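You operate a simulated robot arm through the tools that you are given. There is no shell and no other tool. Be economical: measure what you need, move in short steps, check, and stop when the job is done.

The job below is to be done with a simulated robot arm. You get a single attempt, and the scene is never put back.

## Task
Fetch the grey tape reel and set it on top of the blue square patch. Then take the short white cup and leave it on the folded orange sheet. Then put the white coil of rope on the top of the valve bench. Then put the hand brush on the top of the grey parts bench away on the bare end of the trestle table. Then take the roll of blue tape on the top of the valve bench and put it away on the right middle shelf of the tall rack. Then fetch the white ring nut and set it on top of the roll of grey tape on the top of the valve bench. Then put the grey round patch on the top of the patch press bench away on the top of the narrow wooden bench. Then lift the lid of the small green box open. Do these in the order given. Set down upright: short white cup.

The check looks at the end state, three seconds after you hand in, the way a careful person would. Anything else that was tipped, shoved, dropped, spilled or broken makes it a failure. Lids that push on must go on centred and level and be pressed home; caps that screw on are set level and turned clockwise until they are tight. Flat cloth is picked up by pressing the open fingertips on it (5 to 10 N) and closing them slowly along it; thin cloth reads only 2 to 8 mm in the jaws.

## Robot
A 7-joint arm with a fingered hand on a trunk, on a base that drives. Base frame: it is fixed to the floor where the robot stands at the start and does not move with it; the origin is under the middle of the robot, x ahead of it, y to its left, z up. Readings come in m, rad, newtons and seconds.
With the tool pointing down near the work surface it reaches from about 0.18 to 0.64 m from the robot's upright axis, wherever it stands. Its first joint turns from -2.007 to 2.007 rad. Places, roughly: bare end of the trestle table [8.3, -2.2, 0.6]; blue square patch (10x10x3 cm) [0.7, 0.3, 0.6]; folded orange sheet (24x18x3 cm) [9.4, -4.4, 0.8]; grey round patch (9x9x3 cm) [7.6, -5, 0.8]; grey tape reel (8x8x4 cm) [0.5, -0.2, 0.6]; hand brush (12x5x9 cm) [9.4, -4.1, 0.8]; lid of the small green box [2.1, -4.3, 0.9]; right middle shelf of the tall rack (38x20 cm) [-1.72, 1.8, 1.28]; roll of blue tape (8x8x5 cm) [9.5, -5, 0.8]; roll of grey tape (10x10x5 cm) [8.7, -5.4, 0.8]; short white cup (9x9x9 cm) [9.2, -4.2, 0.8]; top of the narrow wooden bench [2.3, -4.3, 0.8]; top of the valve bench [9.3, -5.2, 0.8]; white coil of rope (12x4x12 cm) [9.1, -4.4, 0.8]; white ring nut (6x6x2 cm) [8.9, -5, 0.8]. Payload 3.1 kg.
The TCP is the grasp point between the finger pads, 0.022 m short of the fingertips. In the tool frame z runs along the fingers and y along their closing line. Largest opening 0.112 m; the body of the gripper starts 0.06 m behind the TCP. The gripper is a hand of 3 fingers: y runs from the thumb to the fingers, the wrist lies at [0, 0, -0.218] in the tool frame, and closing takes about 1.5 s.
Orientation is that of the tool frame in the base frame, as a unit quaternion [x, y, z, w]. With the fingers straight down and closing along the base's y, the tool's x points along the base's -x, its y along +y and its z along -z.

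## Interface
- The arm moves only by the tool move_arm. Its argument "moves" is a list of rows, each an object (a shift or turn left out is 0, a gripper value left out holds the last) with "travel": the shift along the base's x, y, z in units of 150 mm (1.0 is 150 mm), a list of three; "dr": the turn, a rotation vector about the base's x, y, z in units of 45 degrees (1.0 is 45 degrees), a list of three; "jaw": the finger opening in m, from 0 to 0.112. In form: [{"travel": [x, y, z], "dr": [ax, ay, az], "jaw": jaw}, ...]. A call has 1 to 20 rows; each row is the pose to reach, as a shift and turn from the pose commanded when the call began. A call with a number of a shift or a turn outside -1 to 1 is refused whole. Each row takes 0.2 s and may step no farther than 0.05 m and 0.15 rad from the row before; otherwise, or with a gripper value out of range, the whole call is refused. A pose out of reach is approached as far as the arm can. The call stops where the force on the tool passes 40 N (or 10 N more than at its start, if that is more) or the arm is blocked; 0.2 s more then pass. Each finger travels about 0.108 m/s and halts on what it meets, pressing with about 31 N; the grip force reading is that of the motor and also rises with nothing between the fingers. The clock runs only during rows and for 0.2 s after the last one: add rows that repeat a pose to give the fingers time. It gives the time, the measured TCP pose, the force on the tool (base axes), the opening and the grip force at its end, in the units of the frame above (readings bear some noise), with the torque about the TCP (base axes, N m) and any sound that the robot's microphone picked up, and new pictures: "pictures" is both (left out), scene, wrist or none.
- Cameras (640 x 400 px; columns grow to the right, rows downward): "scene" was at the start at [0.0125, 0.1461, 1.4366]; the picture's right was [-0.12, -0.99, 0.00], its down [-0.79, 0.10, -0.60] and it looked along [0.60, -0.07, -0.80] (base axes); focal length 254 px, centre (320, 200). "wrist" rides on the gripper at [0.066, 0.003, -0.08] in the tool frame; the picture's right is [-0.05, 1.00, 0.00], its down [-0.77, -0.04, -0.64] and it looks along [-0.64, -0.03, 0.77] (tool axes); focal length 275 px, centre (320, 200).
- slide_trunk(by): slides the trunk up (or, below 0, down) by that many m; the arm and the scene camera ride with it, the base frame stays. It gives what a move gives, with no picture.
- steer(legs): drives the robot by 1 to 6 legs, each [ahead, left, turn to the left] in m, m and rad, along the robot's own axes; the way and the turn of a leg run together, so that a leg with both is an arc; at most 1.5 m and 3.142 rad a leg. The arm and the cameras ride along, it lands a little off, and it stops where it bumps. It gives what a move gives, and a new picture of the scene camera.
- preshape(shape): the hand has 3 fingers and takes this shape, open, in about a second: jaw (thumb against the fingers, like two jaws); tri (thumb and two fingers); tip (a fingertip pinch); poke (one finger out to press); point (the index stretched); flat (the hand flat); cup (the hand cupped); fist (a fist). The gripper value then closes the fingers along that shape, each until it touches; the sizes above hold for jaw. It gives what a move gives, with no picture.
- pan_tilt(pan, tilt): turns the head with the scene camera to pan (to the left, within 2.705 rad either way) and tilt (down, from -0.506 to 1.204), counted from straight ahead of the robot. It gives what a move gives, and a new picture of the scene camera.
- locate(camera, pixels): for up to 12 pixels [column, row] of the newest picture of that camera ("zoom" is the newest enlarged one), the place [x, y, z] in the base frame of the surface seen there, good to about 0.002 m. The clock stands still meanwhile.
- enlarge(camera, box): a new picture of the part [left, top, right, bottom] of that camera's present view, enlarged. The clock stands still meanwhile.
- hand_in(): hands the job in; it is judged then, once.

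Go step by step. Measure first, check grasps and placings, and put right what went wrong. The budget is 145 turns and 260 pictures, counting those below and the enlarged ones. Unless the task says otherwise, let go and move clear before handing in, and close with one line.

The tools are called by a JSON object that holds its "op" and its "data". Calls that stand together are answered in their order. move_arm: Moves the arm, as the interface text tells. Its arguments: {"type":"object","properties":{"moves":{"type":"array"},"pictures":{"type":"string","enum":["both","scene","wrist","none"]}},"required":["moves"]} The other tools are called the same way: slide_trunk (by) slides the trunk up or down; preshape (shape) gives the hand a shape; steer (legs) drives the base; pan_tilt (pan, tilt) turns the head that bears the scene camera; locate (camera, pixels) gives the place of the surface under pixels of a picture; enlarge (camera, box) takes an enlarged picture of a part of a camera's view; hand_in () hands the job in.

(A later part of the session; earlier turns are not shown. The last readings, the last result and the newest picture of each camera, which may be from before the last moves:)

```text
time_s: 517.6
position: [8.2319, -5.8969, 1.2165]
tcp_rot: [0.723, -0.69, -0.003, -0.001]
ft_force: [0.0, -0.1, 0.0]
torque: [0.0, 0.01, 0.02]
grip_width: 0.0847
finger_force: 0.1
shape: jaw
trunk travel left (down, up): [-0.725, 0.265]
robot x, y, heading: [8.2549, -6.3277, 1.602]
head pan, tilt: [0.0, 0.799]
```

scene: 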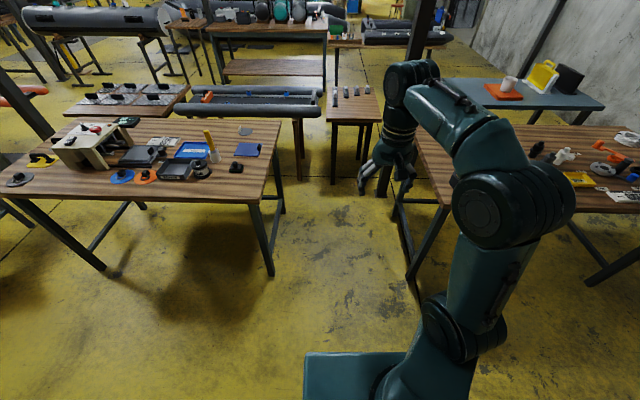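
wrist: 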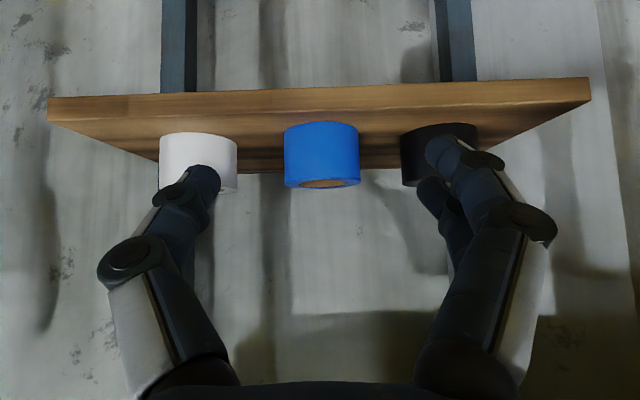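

The gap between the press bench and the valve bench is visible. I'll measure it and the grey patch.

{"op": "locate", "data": {"camera": "scene", "pixels": [[260, 203], [283, 123], [440, 205], [270, 275], [282, 213], [412, 278], [246, 131], [300, 185], [335, 183], [330, 120], [395, 215], [245, 170]]}}

{"op": "enlarge", "data": {"camera": "scene", "box": [60, 100, 300, 250]}}

```text
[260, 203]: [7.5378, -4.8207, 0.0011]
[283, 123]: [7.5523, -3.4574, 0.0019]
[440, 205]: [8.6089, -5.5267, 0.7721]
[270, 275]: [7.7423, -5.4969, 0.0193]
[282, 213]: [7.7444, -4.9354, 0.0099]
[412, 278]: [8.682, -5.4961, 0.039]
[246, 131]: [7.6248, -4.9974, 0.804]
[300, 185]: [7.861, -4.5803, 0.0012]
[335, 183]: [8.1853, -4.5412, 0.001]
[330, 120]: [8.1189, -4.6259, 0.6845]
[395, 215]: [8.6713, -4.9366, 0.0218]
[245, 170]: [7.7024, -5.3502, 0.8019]
```

```text
2.67 times, centred on (180, 175) of scene
```

zoom: 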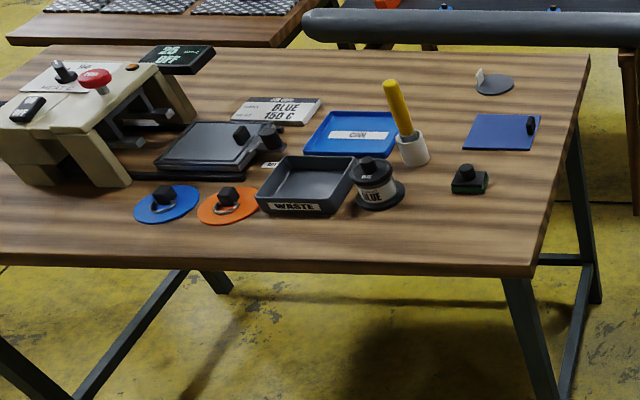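

The gap is 0.8 m wide (x 7.79–8.60). I'll face east out here and slide north into it, so the hand passes over the bench.

{"op": "steer", "data": {"legs": [[0, 0, -1.6], [0, 1.15, 0]]}}

{"op": "pan_tilt", "data": {"pan": 0, "tilt": 1.0}}

```text
time_s: 527.4
position: [8.6858, -5.1559, 1.2169]
tcp_rot: [-0.011, 1.0, 0.002, 0.002]
ft_force: [0.4, -0.4, -0.1]
torque: [0.03, -0.02, -0.03]
grip_width: 0.0848
finger_force: 0.0
shape: jaw
trunk travel left (down, up): [-0.725, 0.265]
robot x, y, heading: [8.2531, -5.1696, 0.007]
head pan, tilt: [0.0, 0.799]
```

scene: 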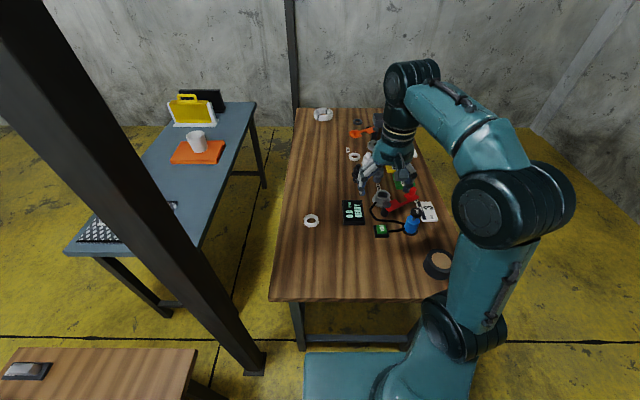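

```text
time_s: 528.1
position: [8.6859, -5.1579, 1.2175]
tcp_rot: [-0.01, 1.0, 0.002, 0.003]
ft_force: [-0.1, 0.8, -0.9]
torque: [0.01, -0.02, 0.0]
grip_width: 0.085
finger_force: 0.1
shape: jaw
trunk travel left (down, up): [-0.725, 0.265]
robot x, y, heading: [8.2516, -5.172, 0.009]
head pan, tilt: [0.0, 1.0]
```

scene: 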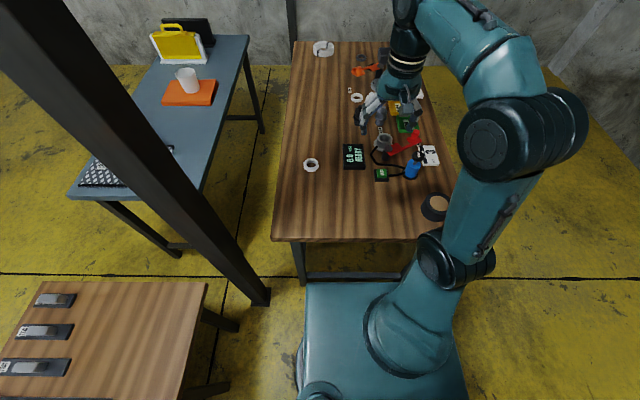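

The ring nut is at (311,165) and the grey tape roll at (437,206). I'll advance 0.12 and measure.

{"op": "steer", "data": {"legs": [[0.12, 0, 0]]}}

{"op": "enlarge", "data": {"camera": "scene", "box": [270, 130, 470, 280]}}

```text
time_s: 529.4
position: [8.8069, -5.1568, 1.2167]
tcp_rot: [-0.009, 1.0, 0.002, 0.001]
ft_force: [-0.2, 0.2, 0.1]
torque: [-0.01, 0.03, -0.03]
grip_width: 0.0847
finger_force: 0.0
shape: jaw
trunk travel left (down, up): [-0.725, 0.265]
robot x, y, heading: [8.3698, -5.1712, 0.006]
head pan, tilt: [0.0, 1.0]
```

scene: 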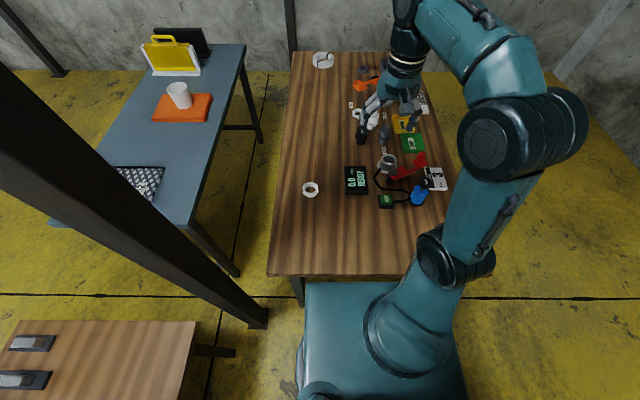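

```text
2.67 times, centred on (370, 205) of scene
```

zoom: 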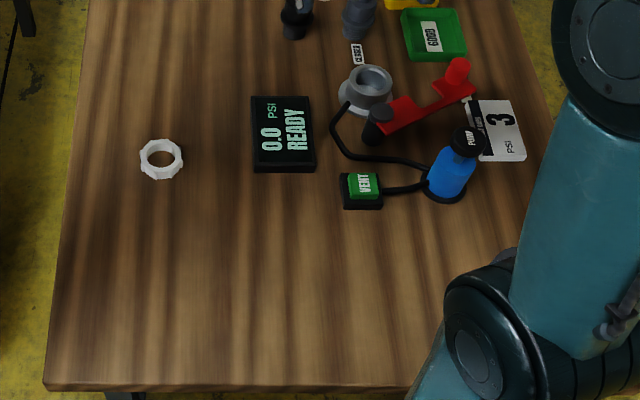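

{"op": "move_arm", "data": {"moves": [{"travel": [0.05, 0.25, -0.1]}, {"travel": [0.1, 0.5, -0.2]}, {"travel": [0.2, 0.7, -0.35]}, {"travel": [0.3, 0.9, -0.5]}, {"travel": [0.3, 1.0, -0.75]}, {"travel": [0.3, 1.0, -1.0], "jaw": 0.1}], "pictures": "wrist"}}

{"op": "enlarge", "data": {"camera": "wrist", "box": [220, 60, 420, 185]}}

```text
time_s: 530.8
position: [8.8501, -5.0053, 1.0657]
tcp_rot: [-0.01, 1.0, 0.001, 0.003]
ft_force: [0.1, 0.4, 0.5]
torque: [-0.02, 0.01, 0.02]
grip_width: 0.1
finger_force: 0.1
shape: jaw
trunk travel left (down, up): [-0.725, 0.265]
robot x, y, heading: [8.3702, -5.1694, 0.007]
head pan, tilt: [0.0, 1.0]
```

wrist: 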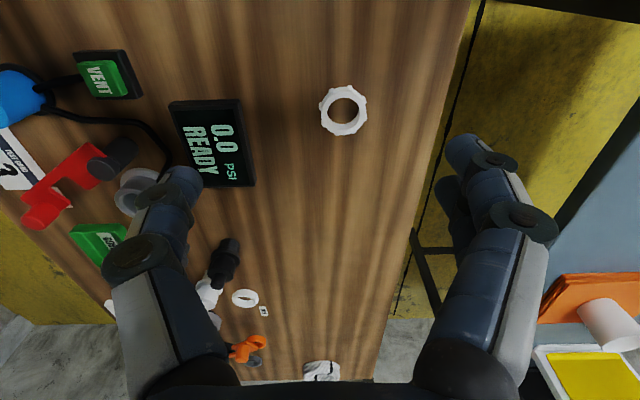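

```text
3.20 times, centred on (320, 122) of wrist
```

zoom: 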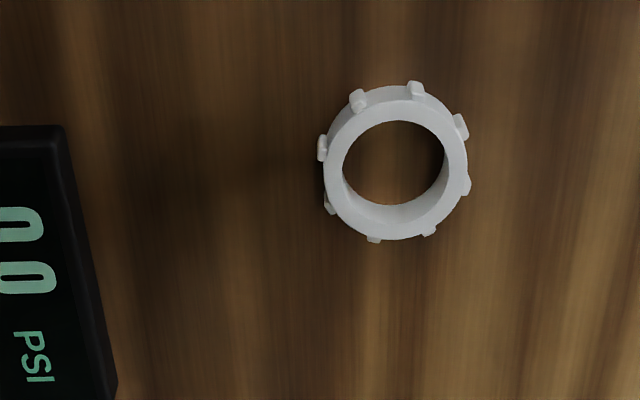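

{"op": "locate", "data": {"camera": "zoom", "pixels": [[330, 155], [460, 155], [396, 92], [396, 235], [395, 228], [333, 180], [395, 165], [455, 190]]}}

```text
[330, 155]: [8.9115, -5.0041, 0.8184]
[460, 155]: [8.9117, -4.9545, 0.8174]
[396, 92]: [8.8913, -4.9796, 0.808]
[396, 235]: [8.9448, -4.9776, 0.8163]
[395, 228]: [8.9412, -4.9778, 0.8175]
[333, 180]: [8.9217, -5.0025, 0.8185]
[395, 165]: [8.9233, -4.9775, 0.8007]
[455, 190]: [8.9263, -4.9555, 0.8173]
```

The nut centre is (8.916,-4.979), top 0.818. I'll move over it and descend.

{"op": "move_arm", "data": {"moves": [{"travel": [0.22, 0.08, -0.1], "jaw": 0.09}, {"travel": [0.44, 0.175, -0.25]}, {"travel": [0.44, 0.175, -0.5]}, {"travel": [0.44, 0.175, -0.8]}, {"travel": [0.44, 0.175, -1.0]}], "pictures": "none"}}

{"op": "move_arm", "data": {"moves": [{"travel": [0, 0, -0.3]}, {"travel": [0, 0, -0.5]}, {"travel": [0, 0, -0.58]}, {"travel": [0, 0, -0.58]}], "pictures": "wrist"}}

```text
time_s: 532.0
position: [8.9173, -4.9816, 0.9173]
tcp_rot: [-0.01, 1.0, 0.001, 0.002]
ft_force: [0.6, -0.2, -0.9]
torque: [0.0, 0.0, 0.01]
grip_width: 0.0904
finger_force: 0.0
shape: jaw
trunk travel left (down, up): [-0.725, 0.265]
robot x, y, heading: [8.3728, -5.1671, 0.007]
head pan, tilt: [0.0, 1.0]
```

```text
time_s: 533.0
position: [8.9166, -4.9809, 0.8308]
tcp_rot: [-0.01, 1.0, 0.003, 0.002]
ft_force: [0.3, -0.8, -1.1]
torque: [0.0, 0.0, -0.03]
grip_width: 0.0901
finger_force: 0.1
shape: jaw
trunk travel left (down, up): [-0.725, 0.265]
robot x, y, heading: [8.3698, -5.1696, 0.006]
head pan, tilt: [0.0, 1.0]
```

wrist: 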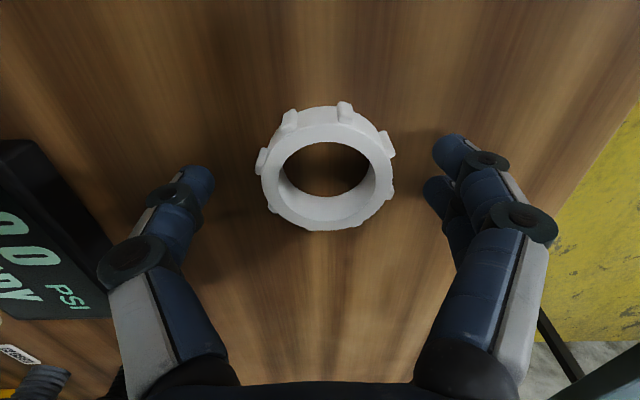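

{"op": "move_arm", "data": {"moves": [{"travel": [0, 0.01, -0.03], "jaw": 0.085}, {"travel": [0, 0.01, -0.03], "jaw": 0.075}, {"travel": [0, 0.01, -0.03], "jaw": 0.065}, {"travel": [0, 0.01, -0.03], "jaw": 0.055}, {"travel": [0, 0.01, -0.03], "jaw": 0.045}, {"travel": [0, 0.01, -0.03], "jaw": 0.035}, {"travel": [0, 0.01, -0.03], "jaw": 0.03}, {"travel": [0, 0.01, -0.03], "jaw": 0.03}, {"travel": [0, 0.01, -0.03], "jaw": 0.03}, {"travel": [0, 0.01, 0.1], "jaw": 0.03}, {"travel": [0, 0.01, 0.4], "jaw": 0.03}, {"travel": [0, 0.01, 0.7], "jaw": 0.03}, {"travel": [0, 0.01, 1.0], "jaw": 0.03}], "pictures": "wrist"}}

```text
time_s: 535.8
position: [8.9148, -4.976, 0.9806]
tcp_rot: [-0.009, 1.0, 0.002, 0.002]
ft_force: [0.4, 0.7, -0.2]
torque: [-0.01, -0.02, -0.03]
grip_width: 0.0424
finger_force: 31.3
shape: jaw
trunk travel left (down, up): [-0.725, 0.265]
robot x, y, heading: [8.3712, -5.1688, 0.008]
head pan, tilt: [0.0, 1.0]
```

wrist: 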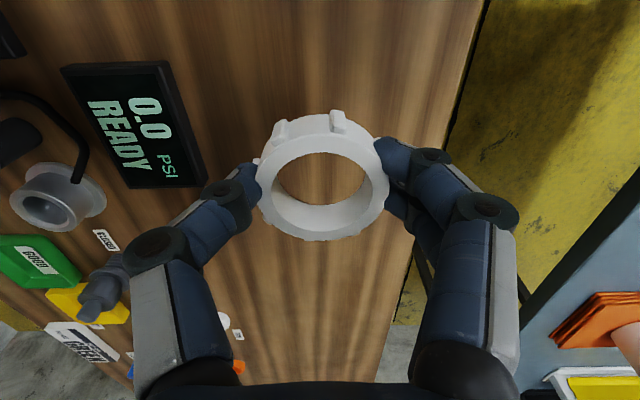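

The nut is held. I'll carry it across to the grey tape roll near (8.72,-5.41).

{"op": "move_arm", "data": {"moves": [{"travel": [-0.2, 0, 0.2]}, {"travel": [-0.4, -0.15, 0.3]}, {"travel": [-0.65, -0.3, 0.3]}, {"travel": [-0.76, -0.55, 0.3]}, {"travel": [-0.76, -0.85, 0.3]}, {"travel": [-0.76, -1.0, 0.3]}], "pictures": "none"}}

{"op": "move_arm", "data": {"moves": [{"travel": [0, -0.3, 0]}, {"travel": [0, -0.6, 0]}, {"travel": [-0.1, -0.9, 0]}, {"travel": [-0.2, -1.0, 0]}], "pictures": "both"}}

```text
time_s: 537.1
position: [8.805, -5.1266, 1.0233]
tcp_rot: [-0.01, 1.0, 0.002, 0.003]
ft_force: [-0.3, 0.0, -0.2]
torque: [-0.03, -0.04, 0.02]
grip_width: 0.0425
finger_force: 30.6
shape: jaw
trunk travel left (down, up): [-0.725, 0.265]
robot x, y, heading: [8.3705, -5.1685, 0.004]
head pan, tilt: [0.0, 1.0]
```

```text
time_s: 538.1
position: [8.7735, -5.2791, 1.027]
tcp_rot: [-0.01, 1.0, 0.002, 0.003]
ft_force: [0.1, -0.9, 0.0]
torque: [-0.03, -0.01, 0.03]
grip_width: 0.0423
finger_force: 31.7
shape: jaw
trunk travel left (down, up): [-0.725, 0.265]
robot x, y, heading: [8.3714, -5.1677, 0.006]
head pan, tilt: [0.0, 1.0]
```

scene: 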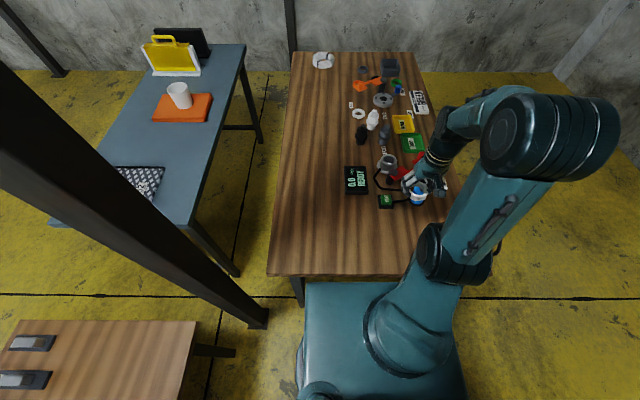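
wrist: 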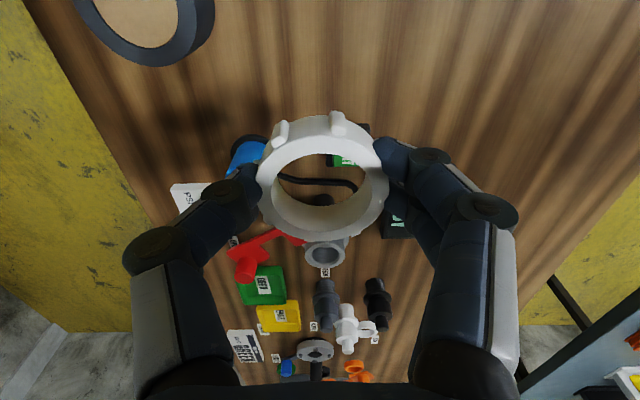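

{"op": "move_arm", "data": {"moves": [{"travel": [-0.1, -0.25, 0]}, {"travel": [-0.2, -0.5, 0]}, {"travel": [-0.35, -0.75, 0]}, {"travel": [-0.5, -0.87, 0]}], "pictures": "wrist"}}

{"op": "enlarge", "data": {"camera": "wrist", "box": [200, 0, 440, 150]}}

```text
time_s: 539.1
position: [8.6965, -5.4102, 1.0273]
tcp_rot: [-0.009, 1.0, 0.002, 0.003]
ft_force: [-1.1, 0.4, -0.4]
torque: [0.0, 0.02, -0.01]
grip_width: 0.0423
finger_force: 30.7
shape: jaw
trunk travel left (down, up): [-0.725, 0.265]
robot x, y, heading: [8.3714, -5.173, 0.006]
head pan, tilt: [0.0, 1.0]
```

wrist: 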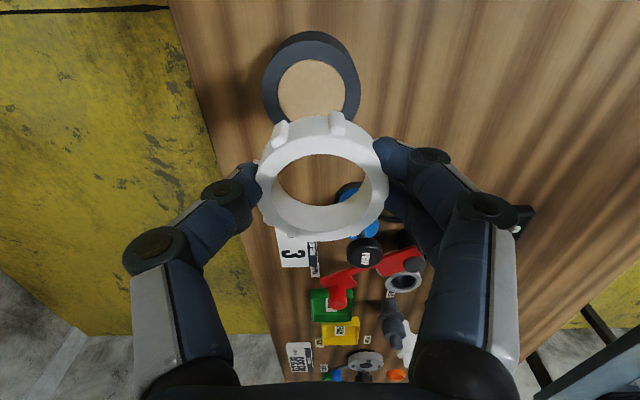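

```text
2.67 times, centred on (320, 75) of wrist
```

zoom: 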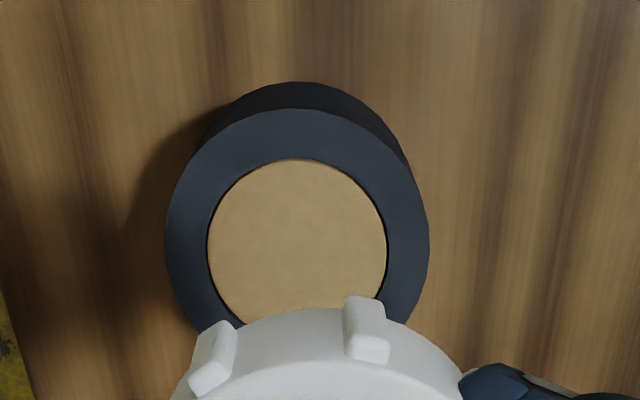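

The core is a solid disc, so the nut can sit in the middle. I'll measure it.

{"op": "locate", "data": {"camera": "zoom", "pixels": [[170, 250], [427, 250], [297, 112], [297, 165], [212, 250], [383, 250], [297, 250], [190, 300], [405, 300], [240, 150]]}}

```text
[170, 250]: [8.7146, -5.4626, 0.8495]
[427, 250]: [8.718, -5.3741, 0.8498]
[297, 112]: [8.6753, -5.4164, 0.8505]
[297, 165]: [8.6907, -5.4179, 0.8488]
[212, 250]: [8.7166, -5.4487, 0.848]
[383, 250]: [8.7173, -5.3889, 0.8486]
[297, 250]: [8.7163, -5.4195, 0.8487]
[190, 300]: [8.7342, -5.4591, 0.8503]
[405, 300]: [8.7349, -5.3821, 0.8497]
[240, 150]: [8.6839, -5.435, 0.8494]
```

The roll's centre is (8.720,-5.418), top 0.849. I'll lower the nut over it.

{"op": "move_arm", "data": {"moves": [{"travel": [0.155, -0.055, -0.05]}, {"travel": [0.155, -0.055, -0.3]}, {"travel": [0.155, -0.055, -0.6]}, {"travel": [0.155, -0.055, -0.85]}, {"travel": [0.155, -0.055, -0.95]}], "pictures": "both"}}

```text
time_s: 540.4
position: [8.7221, -5.4172, 0.8837]
tcp_rot: [-0.01, 1.0, 0.002, 0.003]
ft_force: [0.2, 0.7, -0.4]
torque: [0.0, 0.03, 0.0]
grip_width: 0.0421
finger_force: 30.9
shape: jaw
trunk travel left (down, up): [-0.725, 0.265]
robot x, y, heading: [8.3705, -5.1707, 0.006]
head pan, tilt: [0.0, 1.0]
```

scene: 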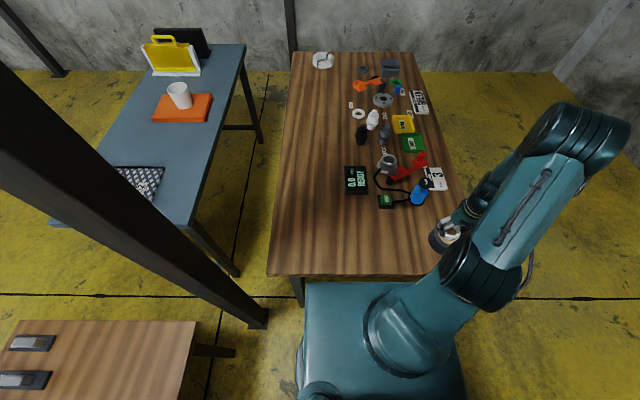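
wrist: 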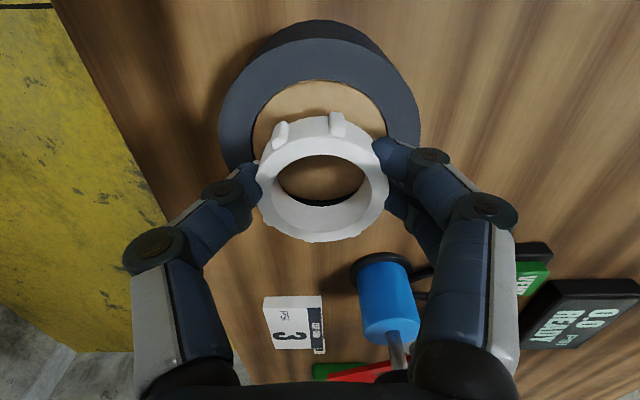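

{"op": "move_arm", "data": {"moves": [{"travel": [0, 0, -0.02]}, {"travel": [0, 0, -0.035]}, {"travel": [0, 0, -0.05]}, {"travel": [0, 0, -0.05]}], "pictures": "wrist"}}

```text
time_s: 541.4
position: [8.7218, -5.4184, 0.8756]
tcp_rot: [-0.01, 1.0, 0.002, 0.003]
ft_force: [-0.2, 1.2, 1.2]
torque: [0.01, -0.02, 0.02]
grip_width: 0.042
finger_force: 31.0
shape: jaw
trunk travel left (down, up): [-0.725, 0.265]
robot x, y, heading: [8.3702, -5.1717, 0.011]
head pan, tilt: [0.0, 1.0]
```

wrist: 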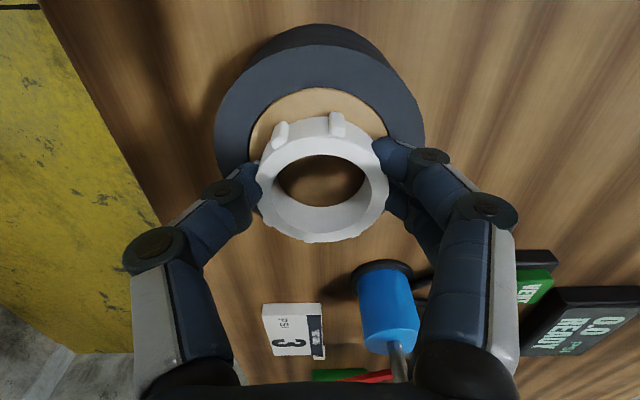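

I'll verify the nut's position relative to the roll.

{"op": "locate", "data": {"camera": "wrist", "pixels": [[318, 125], [320, 235], [318, 160], [260, 180], [385, 180], [318, 50], [318, 95], [220, 120], [423, 120], [320, 215]]}}

```text
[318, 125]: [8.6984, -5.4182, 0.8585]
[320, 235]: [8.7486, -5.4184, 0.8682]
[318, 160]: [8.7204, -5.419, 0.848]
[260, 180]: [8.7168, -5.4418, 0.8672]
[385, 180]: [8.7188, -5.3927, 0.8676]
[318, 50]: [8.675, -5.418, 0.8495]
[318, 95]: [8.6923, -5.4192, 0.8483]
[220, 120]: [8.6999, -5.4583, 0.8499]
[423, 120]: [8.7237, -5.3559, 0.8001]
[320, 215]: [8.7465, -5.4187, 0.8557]
```

The nut is centred on the roll, with its underside at about 0.849. One more small nudge down, then I'll open and rise.

{"op": "move_arm", "data": {"moves": [{"travel": [0, 0, -0.008]}, {"travel": [0, 0, -0.008], "jaw": 0.05}, {"travel": [0, 0, -0.008], "jaw": 0.06}, {"travel": [0, 0, -0.008], "jaw": 0.075}, {"travel": [0, 0, -0.008], "jaw": 0.085}, {"travel": [0, 0, -0.008], "jaw": 0.085}, {"travel": [0, 0, 0.15], "jaw": 0.085}, {"travel": [0, 0, 0.4], "jaw": 0.085}, {"travel": [0, 0, 0.7], "jaw": 0.085}, {"travel": [0, 0, 1.0], "jaw": 0.085}], "pictures": "wrist"}}

```text
time_s: 543.5
position: [8.7181, -5.4191, 1.026]
tcp_rot: [-0.009, 1.0, 0.002, 0.002]
ft_force: [-0.3, -0.2, 0.5]
torque: [-0.01, 0.02, 0.0]
grip_width: 0.0848
finger_force: 0.0
shape: jaw
trunk travel left (down, up): [-0.725, 0.265]
robot x, y, heading: [8.3706, -5.1694, 0.007]
head pan, tilt: [0.0, 1.0]
```

wrist: 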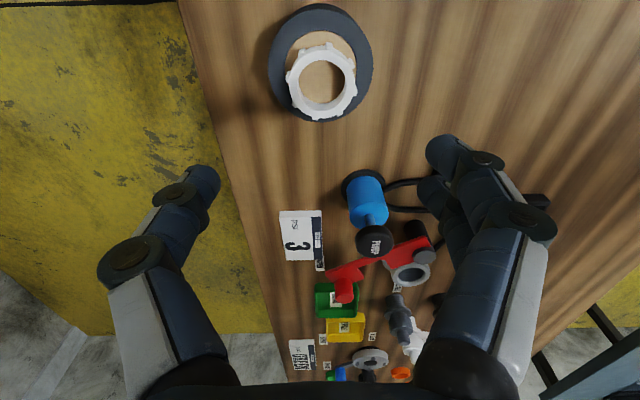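

The nut sits on the roll. Next is the grey round patch on the press bench (7.62,-5.0): I'll raise the arm, back out south, turn to face west and slide back into the gap.

{"op": "move_arm", "data": {"moves": [{"travel": [0, 0.05, 0.25]}, {"travel": [0.1, 0.25, 0.45]}, {"travel": [0.2, 0.45, 0.65]}, {"travel": [0.3, 0.7, 0.8]}, {"travel": [0.4, 0.9, 0.9]}, {"travel": [0.5, 1.0, 1.0]}], "pictures": "none"}}

{"op": "steer", "data": {"legs": [[-0.13, 0, 0], [0, -1.2, 0], [0, 0, -1.57], [0, 0, -1.57]]}}

```text
time_s: 545.0
position: [8.7932, -5.269, 1.1777]
tcp_rot: [-0.01, 1.0, 0.001, 0.001]
ft_force: [-0.1, -0.2, -0.9]
torque: [0.01, -0.01, -0.01]
grip_width: 0.0847
finger_force: 0.0
shape: jaw
trunk travel left (down, up): [-0.725, 0.265]
robot x, y, heading: [8.3733, -5.1667, 0.004]
head pan, tilt: [0.0, 1.0]
```

```text
time_s: 559.8
position: [7.8413, -6.277, 1.178]
tcp_rot: [1.0, -0.014, -0.003, 0.002]
ft_force: [0.8, -0.6, 0.5]
torque: [0.01, 0.02, 0.0]
grip_width: 0.0847
finger_force: 0.0
shape: jaw
trunk travel left (down, up): [-0.725, 0.265]
robot x, y, heading: [8.258, -6.3935, 3.099]
head pan, tilt: [0.0, 1.0]
```

scene: 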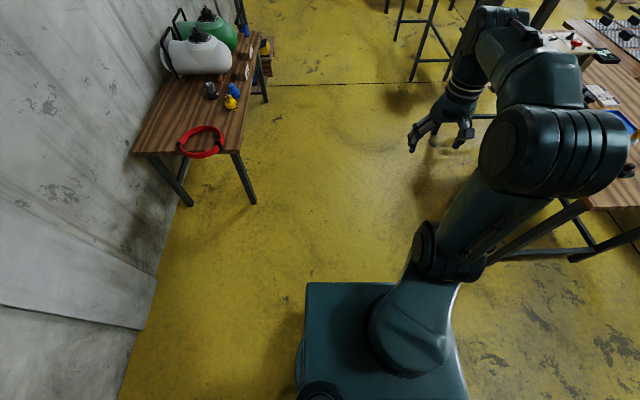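

I'll straighten, move ahead a little to centre in the gap, and slide north.

{"op": "steer", "data": {"legs": [[0.13, 0, 0.04], [0, -1.3, 0]]}}

{"op": "move_arm", "data": {"moves": [{"travel": [0, 0, 0]}], "pictures": "wrist"}}

```text
time_s: 567.2
position: [7.7095, -4.9948, 1.1782]
tcp_rot: [1.0, 0.006, -0.003, 0.002]
ft_force: [0.0, -0.1, -0.3]
torque: [0.03, -0.01, -0.01]
grip_width: 0.0851
finger_force: 0.1
shape: jaw
trunk travel left (down, up): [-0.725, 0.265]
robot x, y, heading: [8.1294, -5.099, 3.144]
head pan, tilt: [0.0, 1.0]
```

scene: 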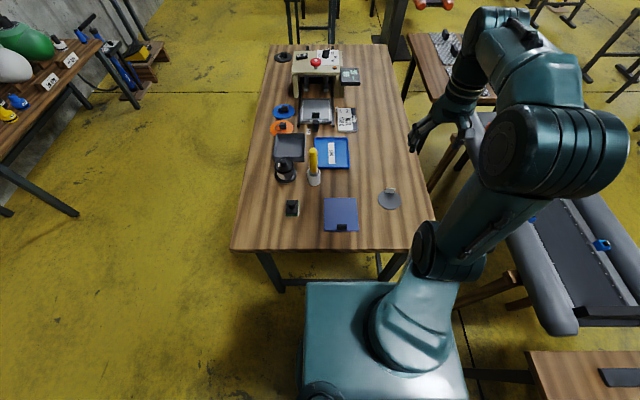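

```text
time_s: 567.6
position: [7.71, -4.9956, 1.1767]
tcp_rot: [1.0, 0.005, -0.003, 0.002]
ft_force: [0.1, -0.6, 0.0]
torque: [0.01, -0.02, -0.04]
grip_width: 0.0849
finger_force: 0.0
shape: jaw
trunk travel left (down, up): [-0.725, 0.265]
robot x, y, heading: [8.1304, -5.0996, 3.146]
head pan, tilt: [0.0, 1.0]
```

wrist: 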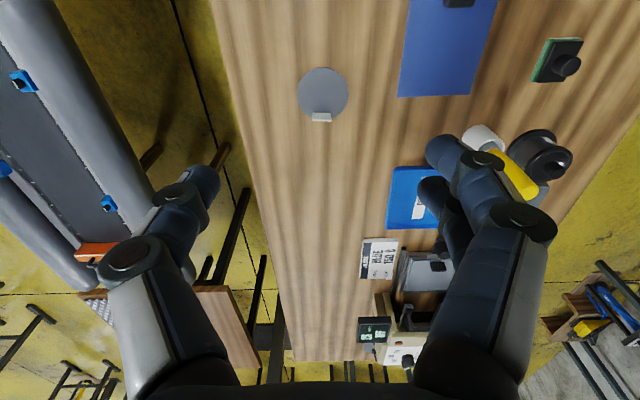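

The patch is at (323,95) with its tab at (321,117). I'll enlarge and measure the tab.

{"op": "enlarge", "data": {"camera": "wrist", "box": [280, 55, 376, 135]}}

{"op": "enlarge", "data": {"camera": "scene", "box": [360, 170, 424, 222]}}

{"op": "locate", "data": {"camera": "wrist", "pixels": [[298, 95], [347, 93], [323, 68], [313, 114], [330, 113], [321, 120], [314, 120], [330, 119], [321, 105], [323, 90]]}}

```text
5.00 times, centred on (328, 95) of wrist
```

zoom: 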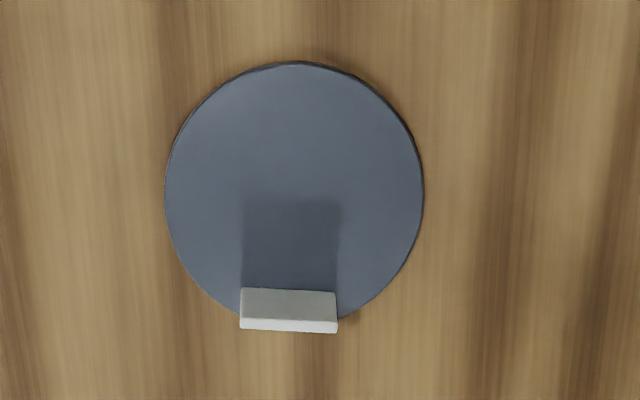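

```text
7.69 times, centred on (392, 196) of scene
```

zoom: 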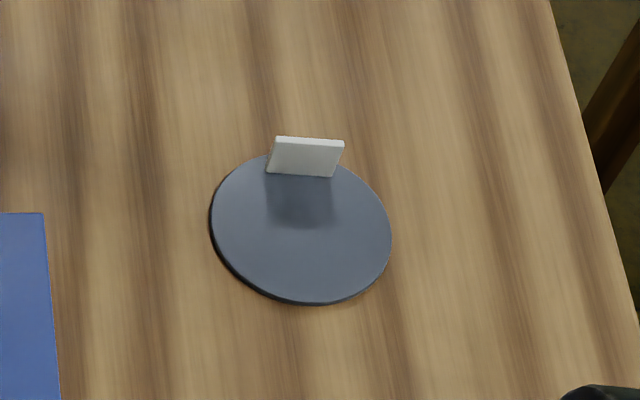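

```text
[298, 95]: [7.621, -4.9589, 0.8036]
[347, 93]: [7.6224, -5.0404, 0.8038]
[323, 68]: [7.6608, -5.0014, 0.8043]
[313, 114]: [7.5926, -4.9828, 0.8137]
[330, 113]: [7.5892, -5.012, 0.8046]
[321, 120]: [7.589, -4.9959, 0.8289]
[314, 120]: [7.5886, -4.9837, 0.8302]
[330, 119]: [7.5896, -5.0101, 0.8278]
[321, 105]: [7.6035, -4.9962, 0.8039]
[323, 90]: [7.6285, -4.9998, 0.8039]
```

The tab is at x≈7.590, y −4.982 to −5.012, top 0.829, facing along x. I'll yaw the hand −90° to pinch it along x.

{"op": "move_arm", "data": {"moves": [{"dr": [0, 0, -0.166], "travel": [-0.15, 0, -0.1]}, {"dr": [0, 0, -0.333], "travel": [-0.3, 0, -0.2]}, {"dr": [0, 0, -0.5], "travel": [-0.45, 0, -0.3]}, {"dr": [0, 0, -0.666], "travel": [-0.6, 0, -0.45]}, {"dr": [0, 0, -0.833], "travel": [-0.75, 0, -0.6]}, {"dr": [0, 0, -1.0], "travel": [-0.8, -0.01, -0.7]}], "pictures": "none"}}

{"op": "move_arm", "data": {"moves": [{"dr": [0, 0, -0.166]}, {"dr": [0, 0, -0.333]}, {"dr": [0, 0, -0.5], "jaw": 0.08}, {"dr": [0, 0, -0.666], "jaw": 0.07}, {"dr": [0, 0, -0.833], "jaw": 0.06}, {"dr": [0, 0, -1.0], "jaw": 0.05}, {"dr": [0, 0, -1.0], "travel": [0, 0, -0.2]}, {"dr": [0, 0, -1.0], "travel": [0, 0, -0.5]}, {"dr": [0, 0, -1.0], "travel": [0, 0, -0.8]}, {"dr": [0, 0, -1.0], "travel": [0, 0, -1.0]}], "pictures": "wrist"}}

```text
time_s: 569.0
position: [7.5899, -4.9965, 1.0725]
tcp_rot: [0.925, -0.379, -0.003, 0.001]
ft_force: [0.6, -0.7, -0.5]
torque: [-0.01, 0.03, 0.02]
grip_width: 0.085
finger_force: 0.0
shape: jaw
trunk travel left (down, up): [-0.725, 0.265]
robot x, y, heading: [8.1303, -5.0954, 3.138]
head pan, tilt: [0.0, 1.0]
```

```text
time_s: 571.2
position: [7.5899, -4.9966, 0.9216]
tcp_rot: [0.711, -0.704, -0.003, 0.0]
ft_force: [0.4, 0.0, 0.8]
torque: [0.01, -0.01, 0.04]
grip_width: 0.0503
finger_force: 0.0
shape: jaw
trunk travel left (down, up): [-0.725, 0.265]
robot x, y, heading: [8.128, -5.0984, 3.142]
head pan, tilt: [0.0, 1.0]
```

wrist: 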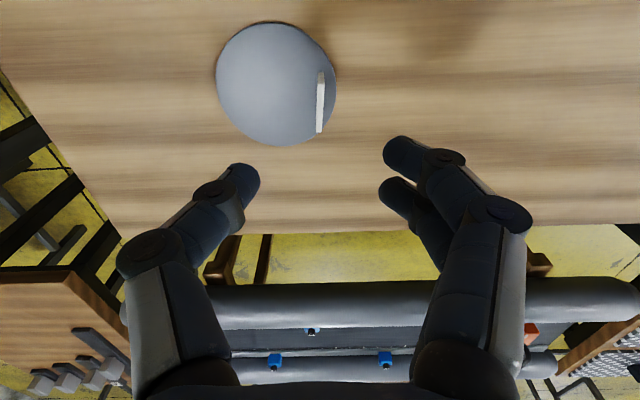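

{"op": "locate", "data": {"camera": "wrist", "pixels": [[319, 130], [321, 75], [320, 100], [317, 100], [322, 128]]}}

{"op": "move_arm", "data": {"moves": [{"travel": [0, 0, -0.2]}, {"travel": [0, 0, -0.4]}, {"travel": [0, 0, -0.53]}, {"travel": [0, 0, -0.59]}], "pictures": "wrist"}}

```text
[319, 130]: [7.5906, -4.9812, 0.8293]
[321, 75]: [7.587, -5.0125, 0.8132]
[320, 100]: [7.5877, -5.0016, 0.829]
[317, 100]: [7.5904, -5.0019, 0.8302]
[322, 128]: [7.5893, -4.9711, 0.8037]
```

```text
time_s: 572.2
position: [7.5897, -4.9957, 0.8345]
tcp_rot: [0.711, -0.703, -0.003, -0.001]
ft_force: [-0.7, -0.5, -0.5]
torque: [0.01, -0.03, 0.04]
grip_width: 0.0504
finger_force: 0.1
shape: jaw
trunk travel left (down, up): [-0.725, 0.265]
robot x, y, heading: [8.1279, -5.0979, 3.135]
head pan, tilt: [0.0, 1.0]
```

wrist: 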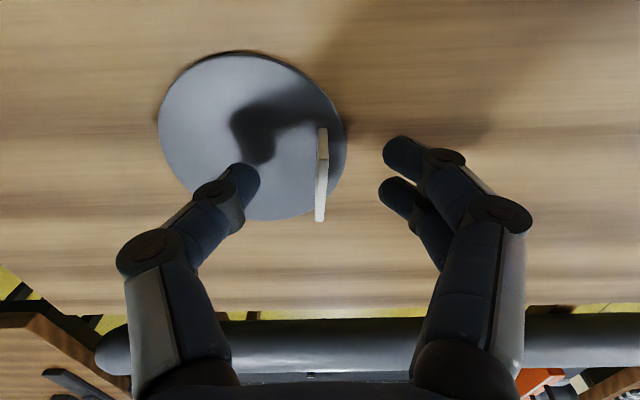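

{"op": "move_arm", "data": {"moves": [{"travel": [0, 0, -0.02]}, {"travel": [0, 0, -0.025], "jaw": 0.035}, {"travel": [0, 0, -0.025], "jaw": 0.025}, {"travel": [0, 0, -0.025], "jaw": 0.015}, {"travel": [0, 0, -0.025], "jaw": 0.005}, {"travel": [0, 0, -0.025], "jaw": 0.0}, {"travel": [0, 0, -0.025], "jaw": 0.0}, {"travel": [0, 0, -0.025], "jaw": 0.0}], "pictures": "wrist"}}

```text
time_s: 574.0
position: [7.5916, -4.9962, 0.8308]
tcp_rot: [0.711, -0.703, -0.003, 0.0]
ft_force: [-0.3, -0.7, -0.2]
torque: [0.0, 0.04, 0.0]
grip_width: 0.0
finger_force: 30.7
shape: jaw
trunk travel left (down, up): [-0.725, 0.265]
robot x, y, heading: [8.1319, -5.0999, 3.143]
head pan, tilt: [0.0, 1.0]
```

wrist: 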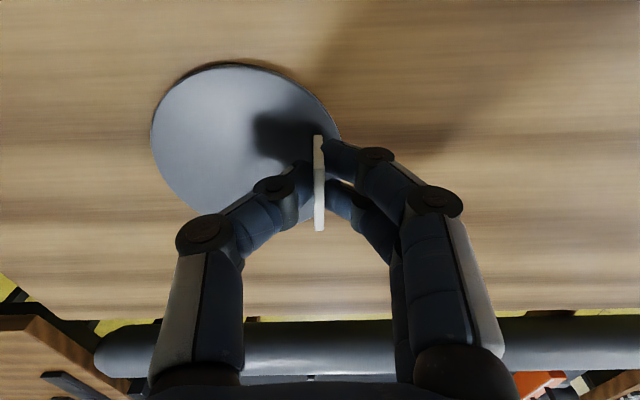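

The fingers are on the tab (width reads about 0, force 31 N). I'll lift to test.

{"op": "move_arm", "data": {"moves": [{"travel": [0, 0, 0.05]}, {"travel": [0, 0, 0.15]}, {"travel": [0, 0, 0.3]}, {"travel": [0, 0, 0.4]}], "pictures": "both"}}

```text
time_s: 575.0
position: [7.5913, -4.9981, 0.8914]
tcp_rot: [0.711, -0.703, -0.004, 0.0]
ft_force: [-0.4, -1.1, 0.0]
torque: [0.02, 0.03, 0.0]
grip_width: 0.0002
finger_force: 31.3
shape: jaw
trunk travel left (down, up): [-0.725, 0.265]
robot x, y, heading: [8.128, -5.1007, 3.145]
head pan, tilt: [0.0, 1.0]
```

scene: 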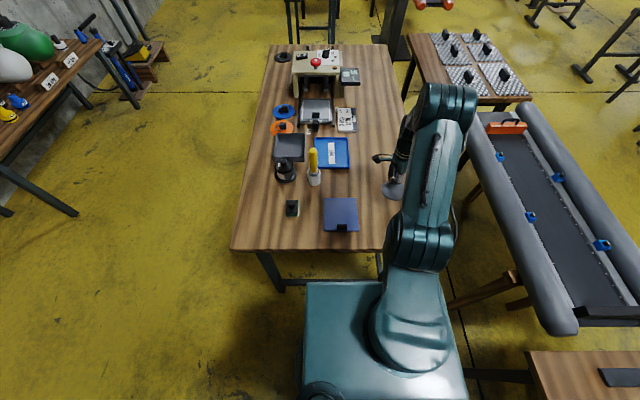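
wrist: 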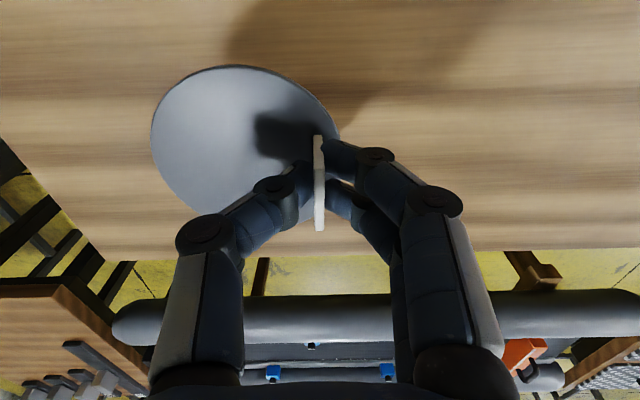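

The patch came up with the hand. I'll raise it, slide out south, and drive west along the south aisle.

{"op": "move_arm", "data": {"moves": [{"travel": [0, 0, 0.25]}, {"travel": [0.1, 0, 0.5]}, {"travel": [0.3, 0, 0.75]}, {"travel": [0.5, 0, 1.0]}, {"travel": [0.7, 0, 1.0]}], "pictures": "none"}}

{"op": "steer", "data": {"legs": [[0, 1.08, 0]]}}

{"op": "pan_tilt", "data": {"pan": -0.15, "tilt": 0.4}}

```text
time_s: 576.2
position: [7.6966, -4.9969, 1.0437]
tcp_rot: [0.71, -0.704, -0.003, 0.0]
ft_force: [-0.4, 0.5, -0.1]
torque: [0.03, 0.0, -0.01]
grip_width: 0.0
finger_force: 31.4
shape: jaw
trunk travel left (down, up): [-0.725, 0.265]
robot x, y, heading: [8.1313, -5.0978, 3.137]
head pan, tilt: [0.0, 1.0]
```

```text
time_s: 581.7
position: [7.7003, -6.079, 1.0421]
tcp_rot: [0.716, -0.698, -0.003, -0.001]
ft_force: [0.8, 0.1, -0.1]
torque: [0.01, 0.03, 0.0]
grip_width: 0.0
finger_force: 31.3
shape: jaw
trunk travel left (down, up): [-0.725, 0.265]
robot x, y, heading: [8.1377, -6.1733, -3.128]
head pan, tilt: [0.0, 1.0]
```

scene: 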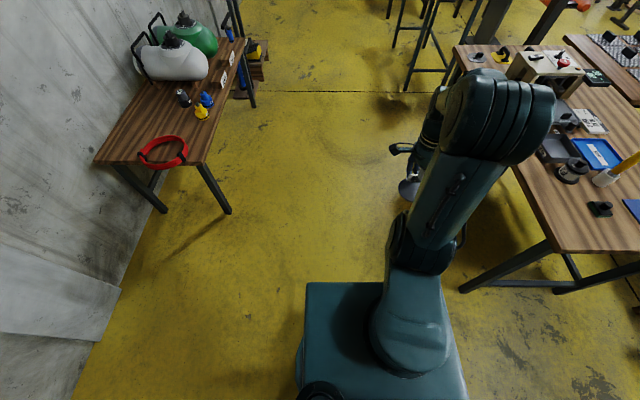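

```text
time_s: 582.7
position: [7.7006, -6.0787, 1.0433]
tcp_rot: [0.716, -0.698, -0.003, 0.0]
ft_force: [-0.2, -0.2, -1.3]
torque: [-0.02, 0.03, 0.0]
grip_width: 0.0
finger_force: 31.2
shape: jaw
trunk travel left (down, up): [-0.725, 0.265]
robot x, y, heading: [8.1356, -6.1744, -3.122]
head pan, tilt: [-0.15, 0.4]
```

scene: 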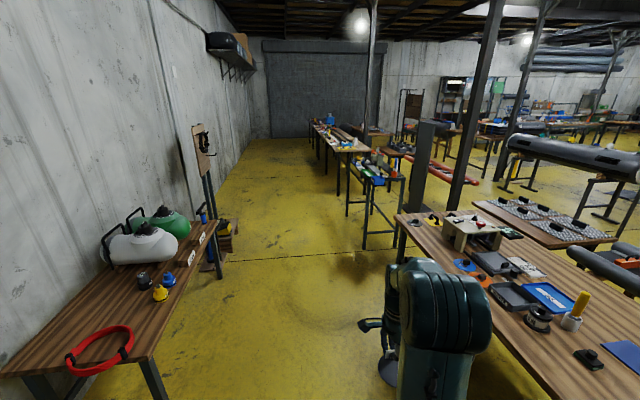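

{"op": "locate", "data": {"camera": "scene", "pixels": [[150, 360], [220, 275], [235, 255], [365, 245], [392, 228], [348, 215], [407, 285], [325, 140], [372, 150], [326, 178], [300, 180], [245, 145]]}}

{"op": "enlarge", "data": {"camera": "scene", "box": [270, 90, 470, 215]}}

```text
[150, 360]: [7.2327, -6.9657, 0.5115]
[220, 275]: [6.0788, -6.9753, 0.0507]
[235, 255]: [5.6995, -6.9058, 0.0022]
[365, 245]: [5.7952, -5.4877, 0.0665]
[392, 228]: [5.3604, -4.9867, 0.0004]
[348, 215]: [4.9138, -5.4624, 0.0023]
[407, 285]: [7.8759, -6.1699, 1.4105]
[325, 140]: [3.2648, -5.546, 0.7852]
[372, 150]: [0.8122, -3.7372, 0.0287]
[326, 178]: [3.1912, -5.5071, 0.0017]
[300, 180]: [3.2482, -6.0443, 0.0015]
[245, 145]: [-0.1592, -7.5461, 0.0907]
```

```text
3.20 times, centred on (370, 152) of scene
```

zoom: 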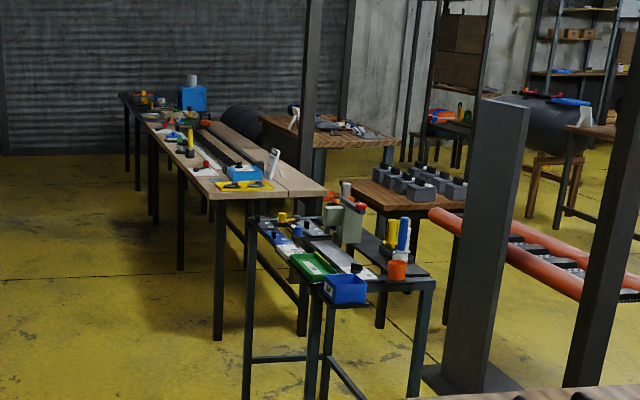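

The aisle centre at y≈−6.2 is clear. I'll drive west to about x=1 and look again.

{"op": "steer", "data": {"legs": [[1.5, 0, -0.015], [1.5, 0, 0], [1.5, 0, 0]]}}

{"op": "pan_tilt", "data": {"pan": -0.6, "tilt": 0.4}}

```text
time_s: 604.3
position: [3.1737, -6.1346, 1.042]
tcp_rot: [0.714, -0.7, -0.003, -0.001]
ft_force: [0.2, 0.0, -0.2]
torque: [0.0, 0.02, 0.05]
grip_width: 0.0001
finger_force: 30.7
shape: jaw
trunk travel left (down, up): [-0.725, 0.265]
robot x, y, heading: [3.6095, -6.2348, -3.135]
head pan, tilt: [-0.15, 0.4]
```

scene: 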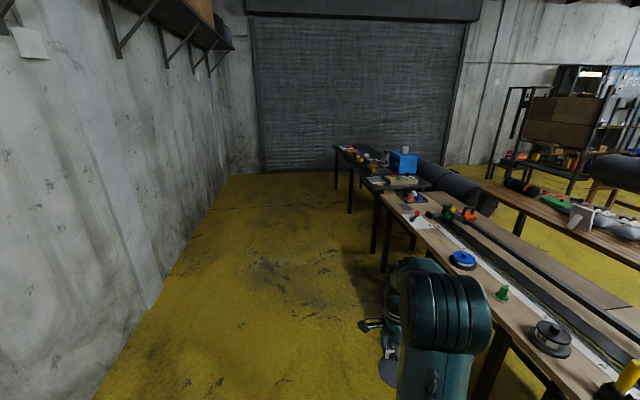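

```text
time_s: 605.2
position: [3.1728, -6.1343, 1.0427]
tcp_rot: [0.715, -0.699, -0.004, 0.0]
ft_force: [0.1, 0.1, -0.4]
torque: [-0.02, -0.01, -0.05]
grip_width: 0.0
finger_force: 30.8
shape: jaw
trunk travel left (down, up): [-0.725, 0.265]
robot x, y, heading: [3.6089, -6.2307, -3.133]
head pan, tilt: [-0.6, 0.4]
```

scene: 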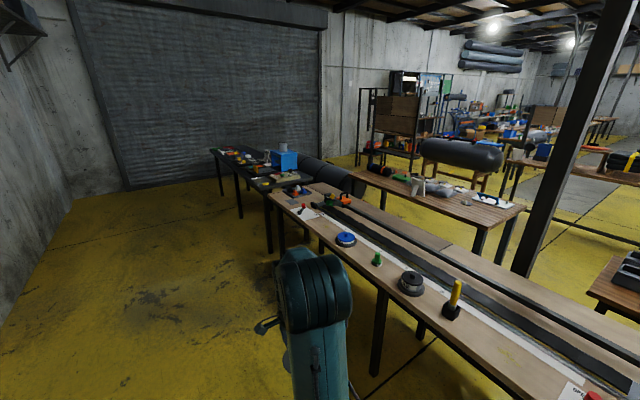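

A wooden bench with white and green items is at (430,195), likely the narrow bench. I'll enlarge and locate it.

{"op": "enlarge", "data": {"camera": "scene", "box": [280, 130, 540, 290]}}

{"op": "locate", "data": {"camera": "scene", "pixels": [[520, 210], [480, 200], [355, 172], [480, 232], [460, 150], [213, 153], [225, 200], [245, 215], [430, 195], [330, 165], [385, 160], [350, 185]]}}

```text
2.46 times, centred on (410, 210) of scene
```

zoom: 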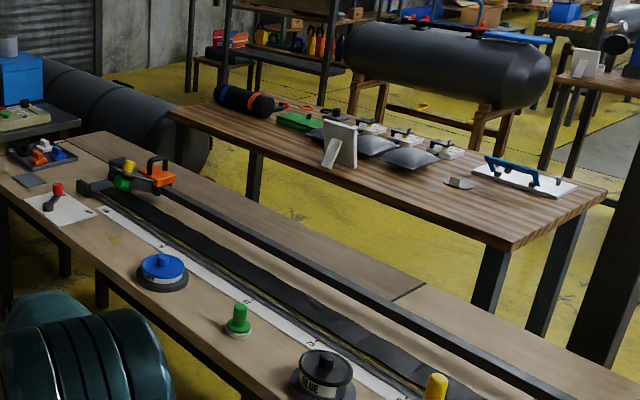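

```text
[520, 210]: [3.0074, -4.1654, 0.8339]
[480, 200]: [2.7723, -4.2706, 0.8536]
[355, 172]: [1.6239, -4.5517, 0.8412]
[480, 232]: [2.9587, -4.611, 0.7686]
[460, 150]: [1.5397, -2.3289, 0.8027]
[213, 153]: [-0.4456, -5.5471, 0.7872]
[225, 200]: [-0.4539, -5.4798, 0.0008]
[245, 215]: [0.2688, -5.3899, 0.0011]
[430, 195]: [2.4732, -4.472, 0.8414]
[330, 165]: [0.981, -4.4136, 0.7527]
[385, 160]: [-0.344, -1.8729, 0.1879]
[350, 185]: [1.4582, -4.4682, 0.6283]
```

The narrow bench spans x 1.5–3.0, y −4.15 to −4.6 (z≈0.84) and is accessible from the lane to its north. I'll drive round the west end of the row.

{"op": "steer", "data": {"legs": [[1.5, 0, 0], [1.5, 0, 0], [1.5, 0, 0], [0.3, 0, 0], [0, 0, -1.57]]}}

{"op": "pan_tilt", "data": {"pan": -0.4, "tilt": 0.5}}

```text
time_s: 632.2
position: [-1.128, -5.9591, 1.0431]
tcp_rot: [-0.041, 0.999, 0.001, 0.002]
ft_force: [0.3, 0.3, 0.9]
torque: [0.02, -0.03, 0.0]
grip_width: 0.0001
finger_force: 30.6
shape: jaw
trunk travel left (down, up): [-0.725, 0.265]
robot x, y, heading: [-1.1911, -6.4028, 1.641]
head pan, tilt: [-0.6, 0.4]
```

scene: 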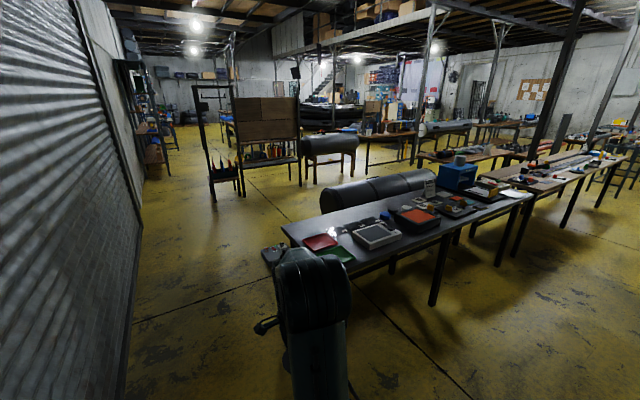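

```text
time_s: 632.9
position: [-1.1285, -5.9592, 1.0429]
tcp_rot: [-0.04, 0.999, 0.002, 0.002]
ft_force: [-0.4, 0.2, -0.1]
torque: [0.03, 0.01, -0.01]
grip_width: 0.0
finger_force: 30.9
shape: jaw
trunk travel left (down, up): [-0.725, 0.265]
robot x, y, heading: [-1.1987, -6.3992, 1.645]
head pan, tilt: [-0.4, 0.499]
```

scene: 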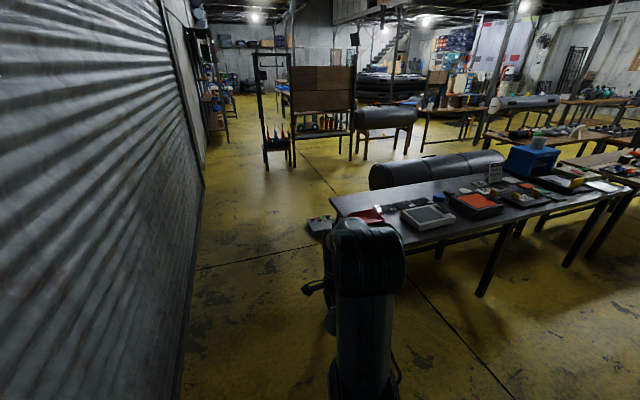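

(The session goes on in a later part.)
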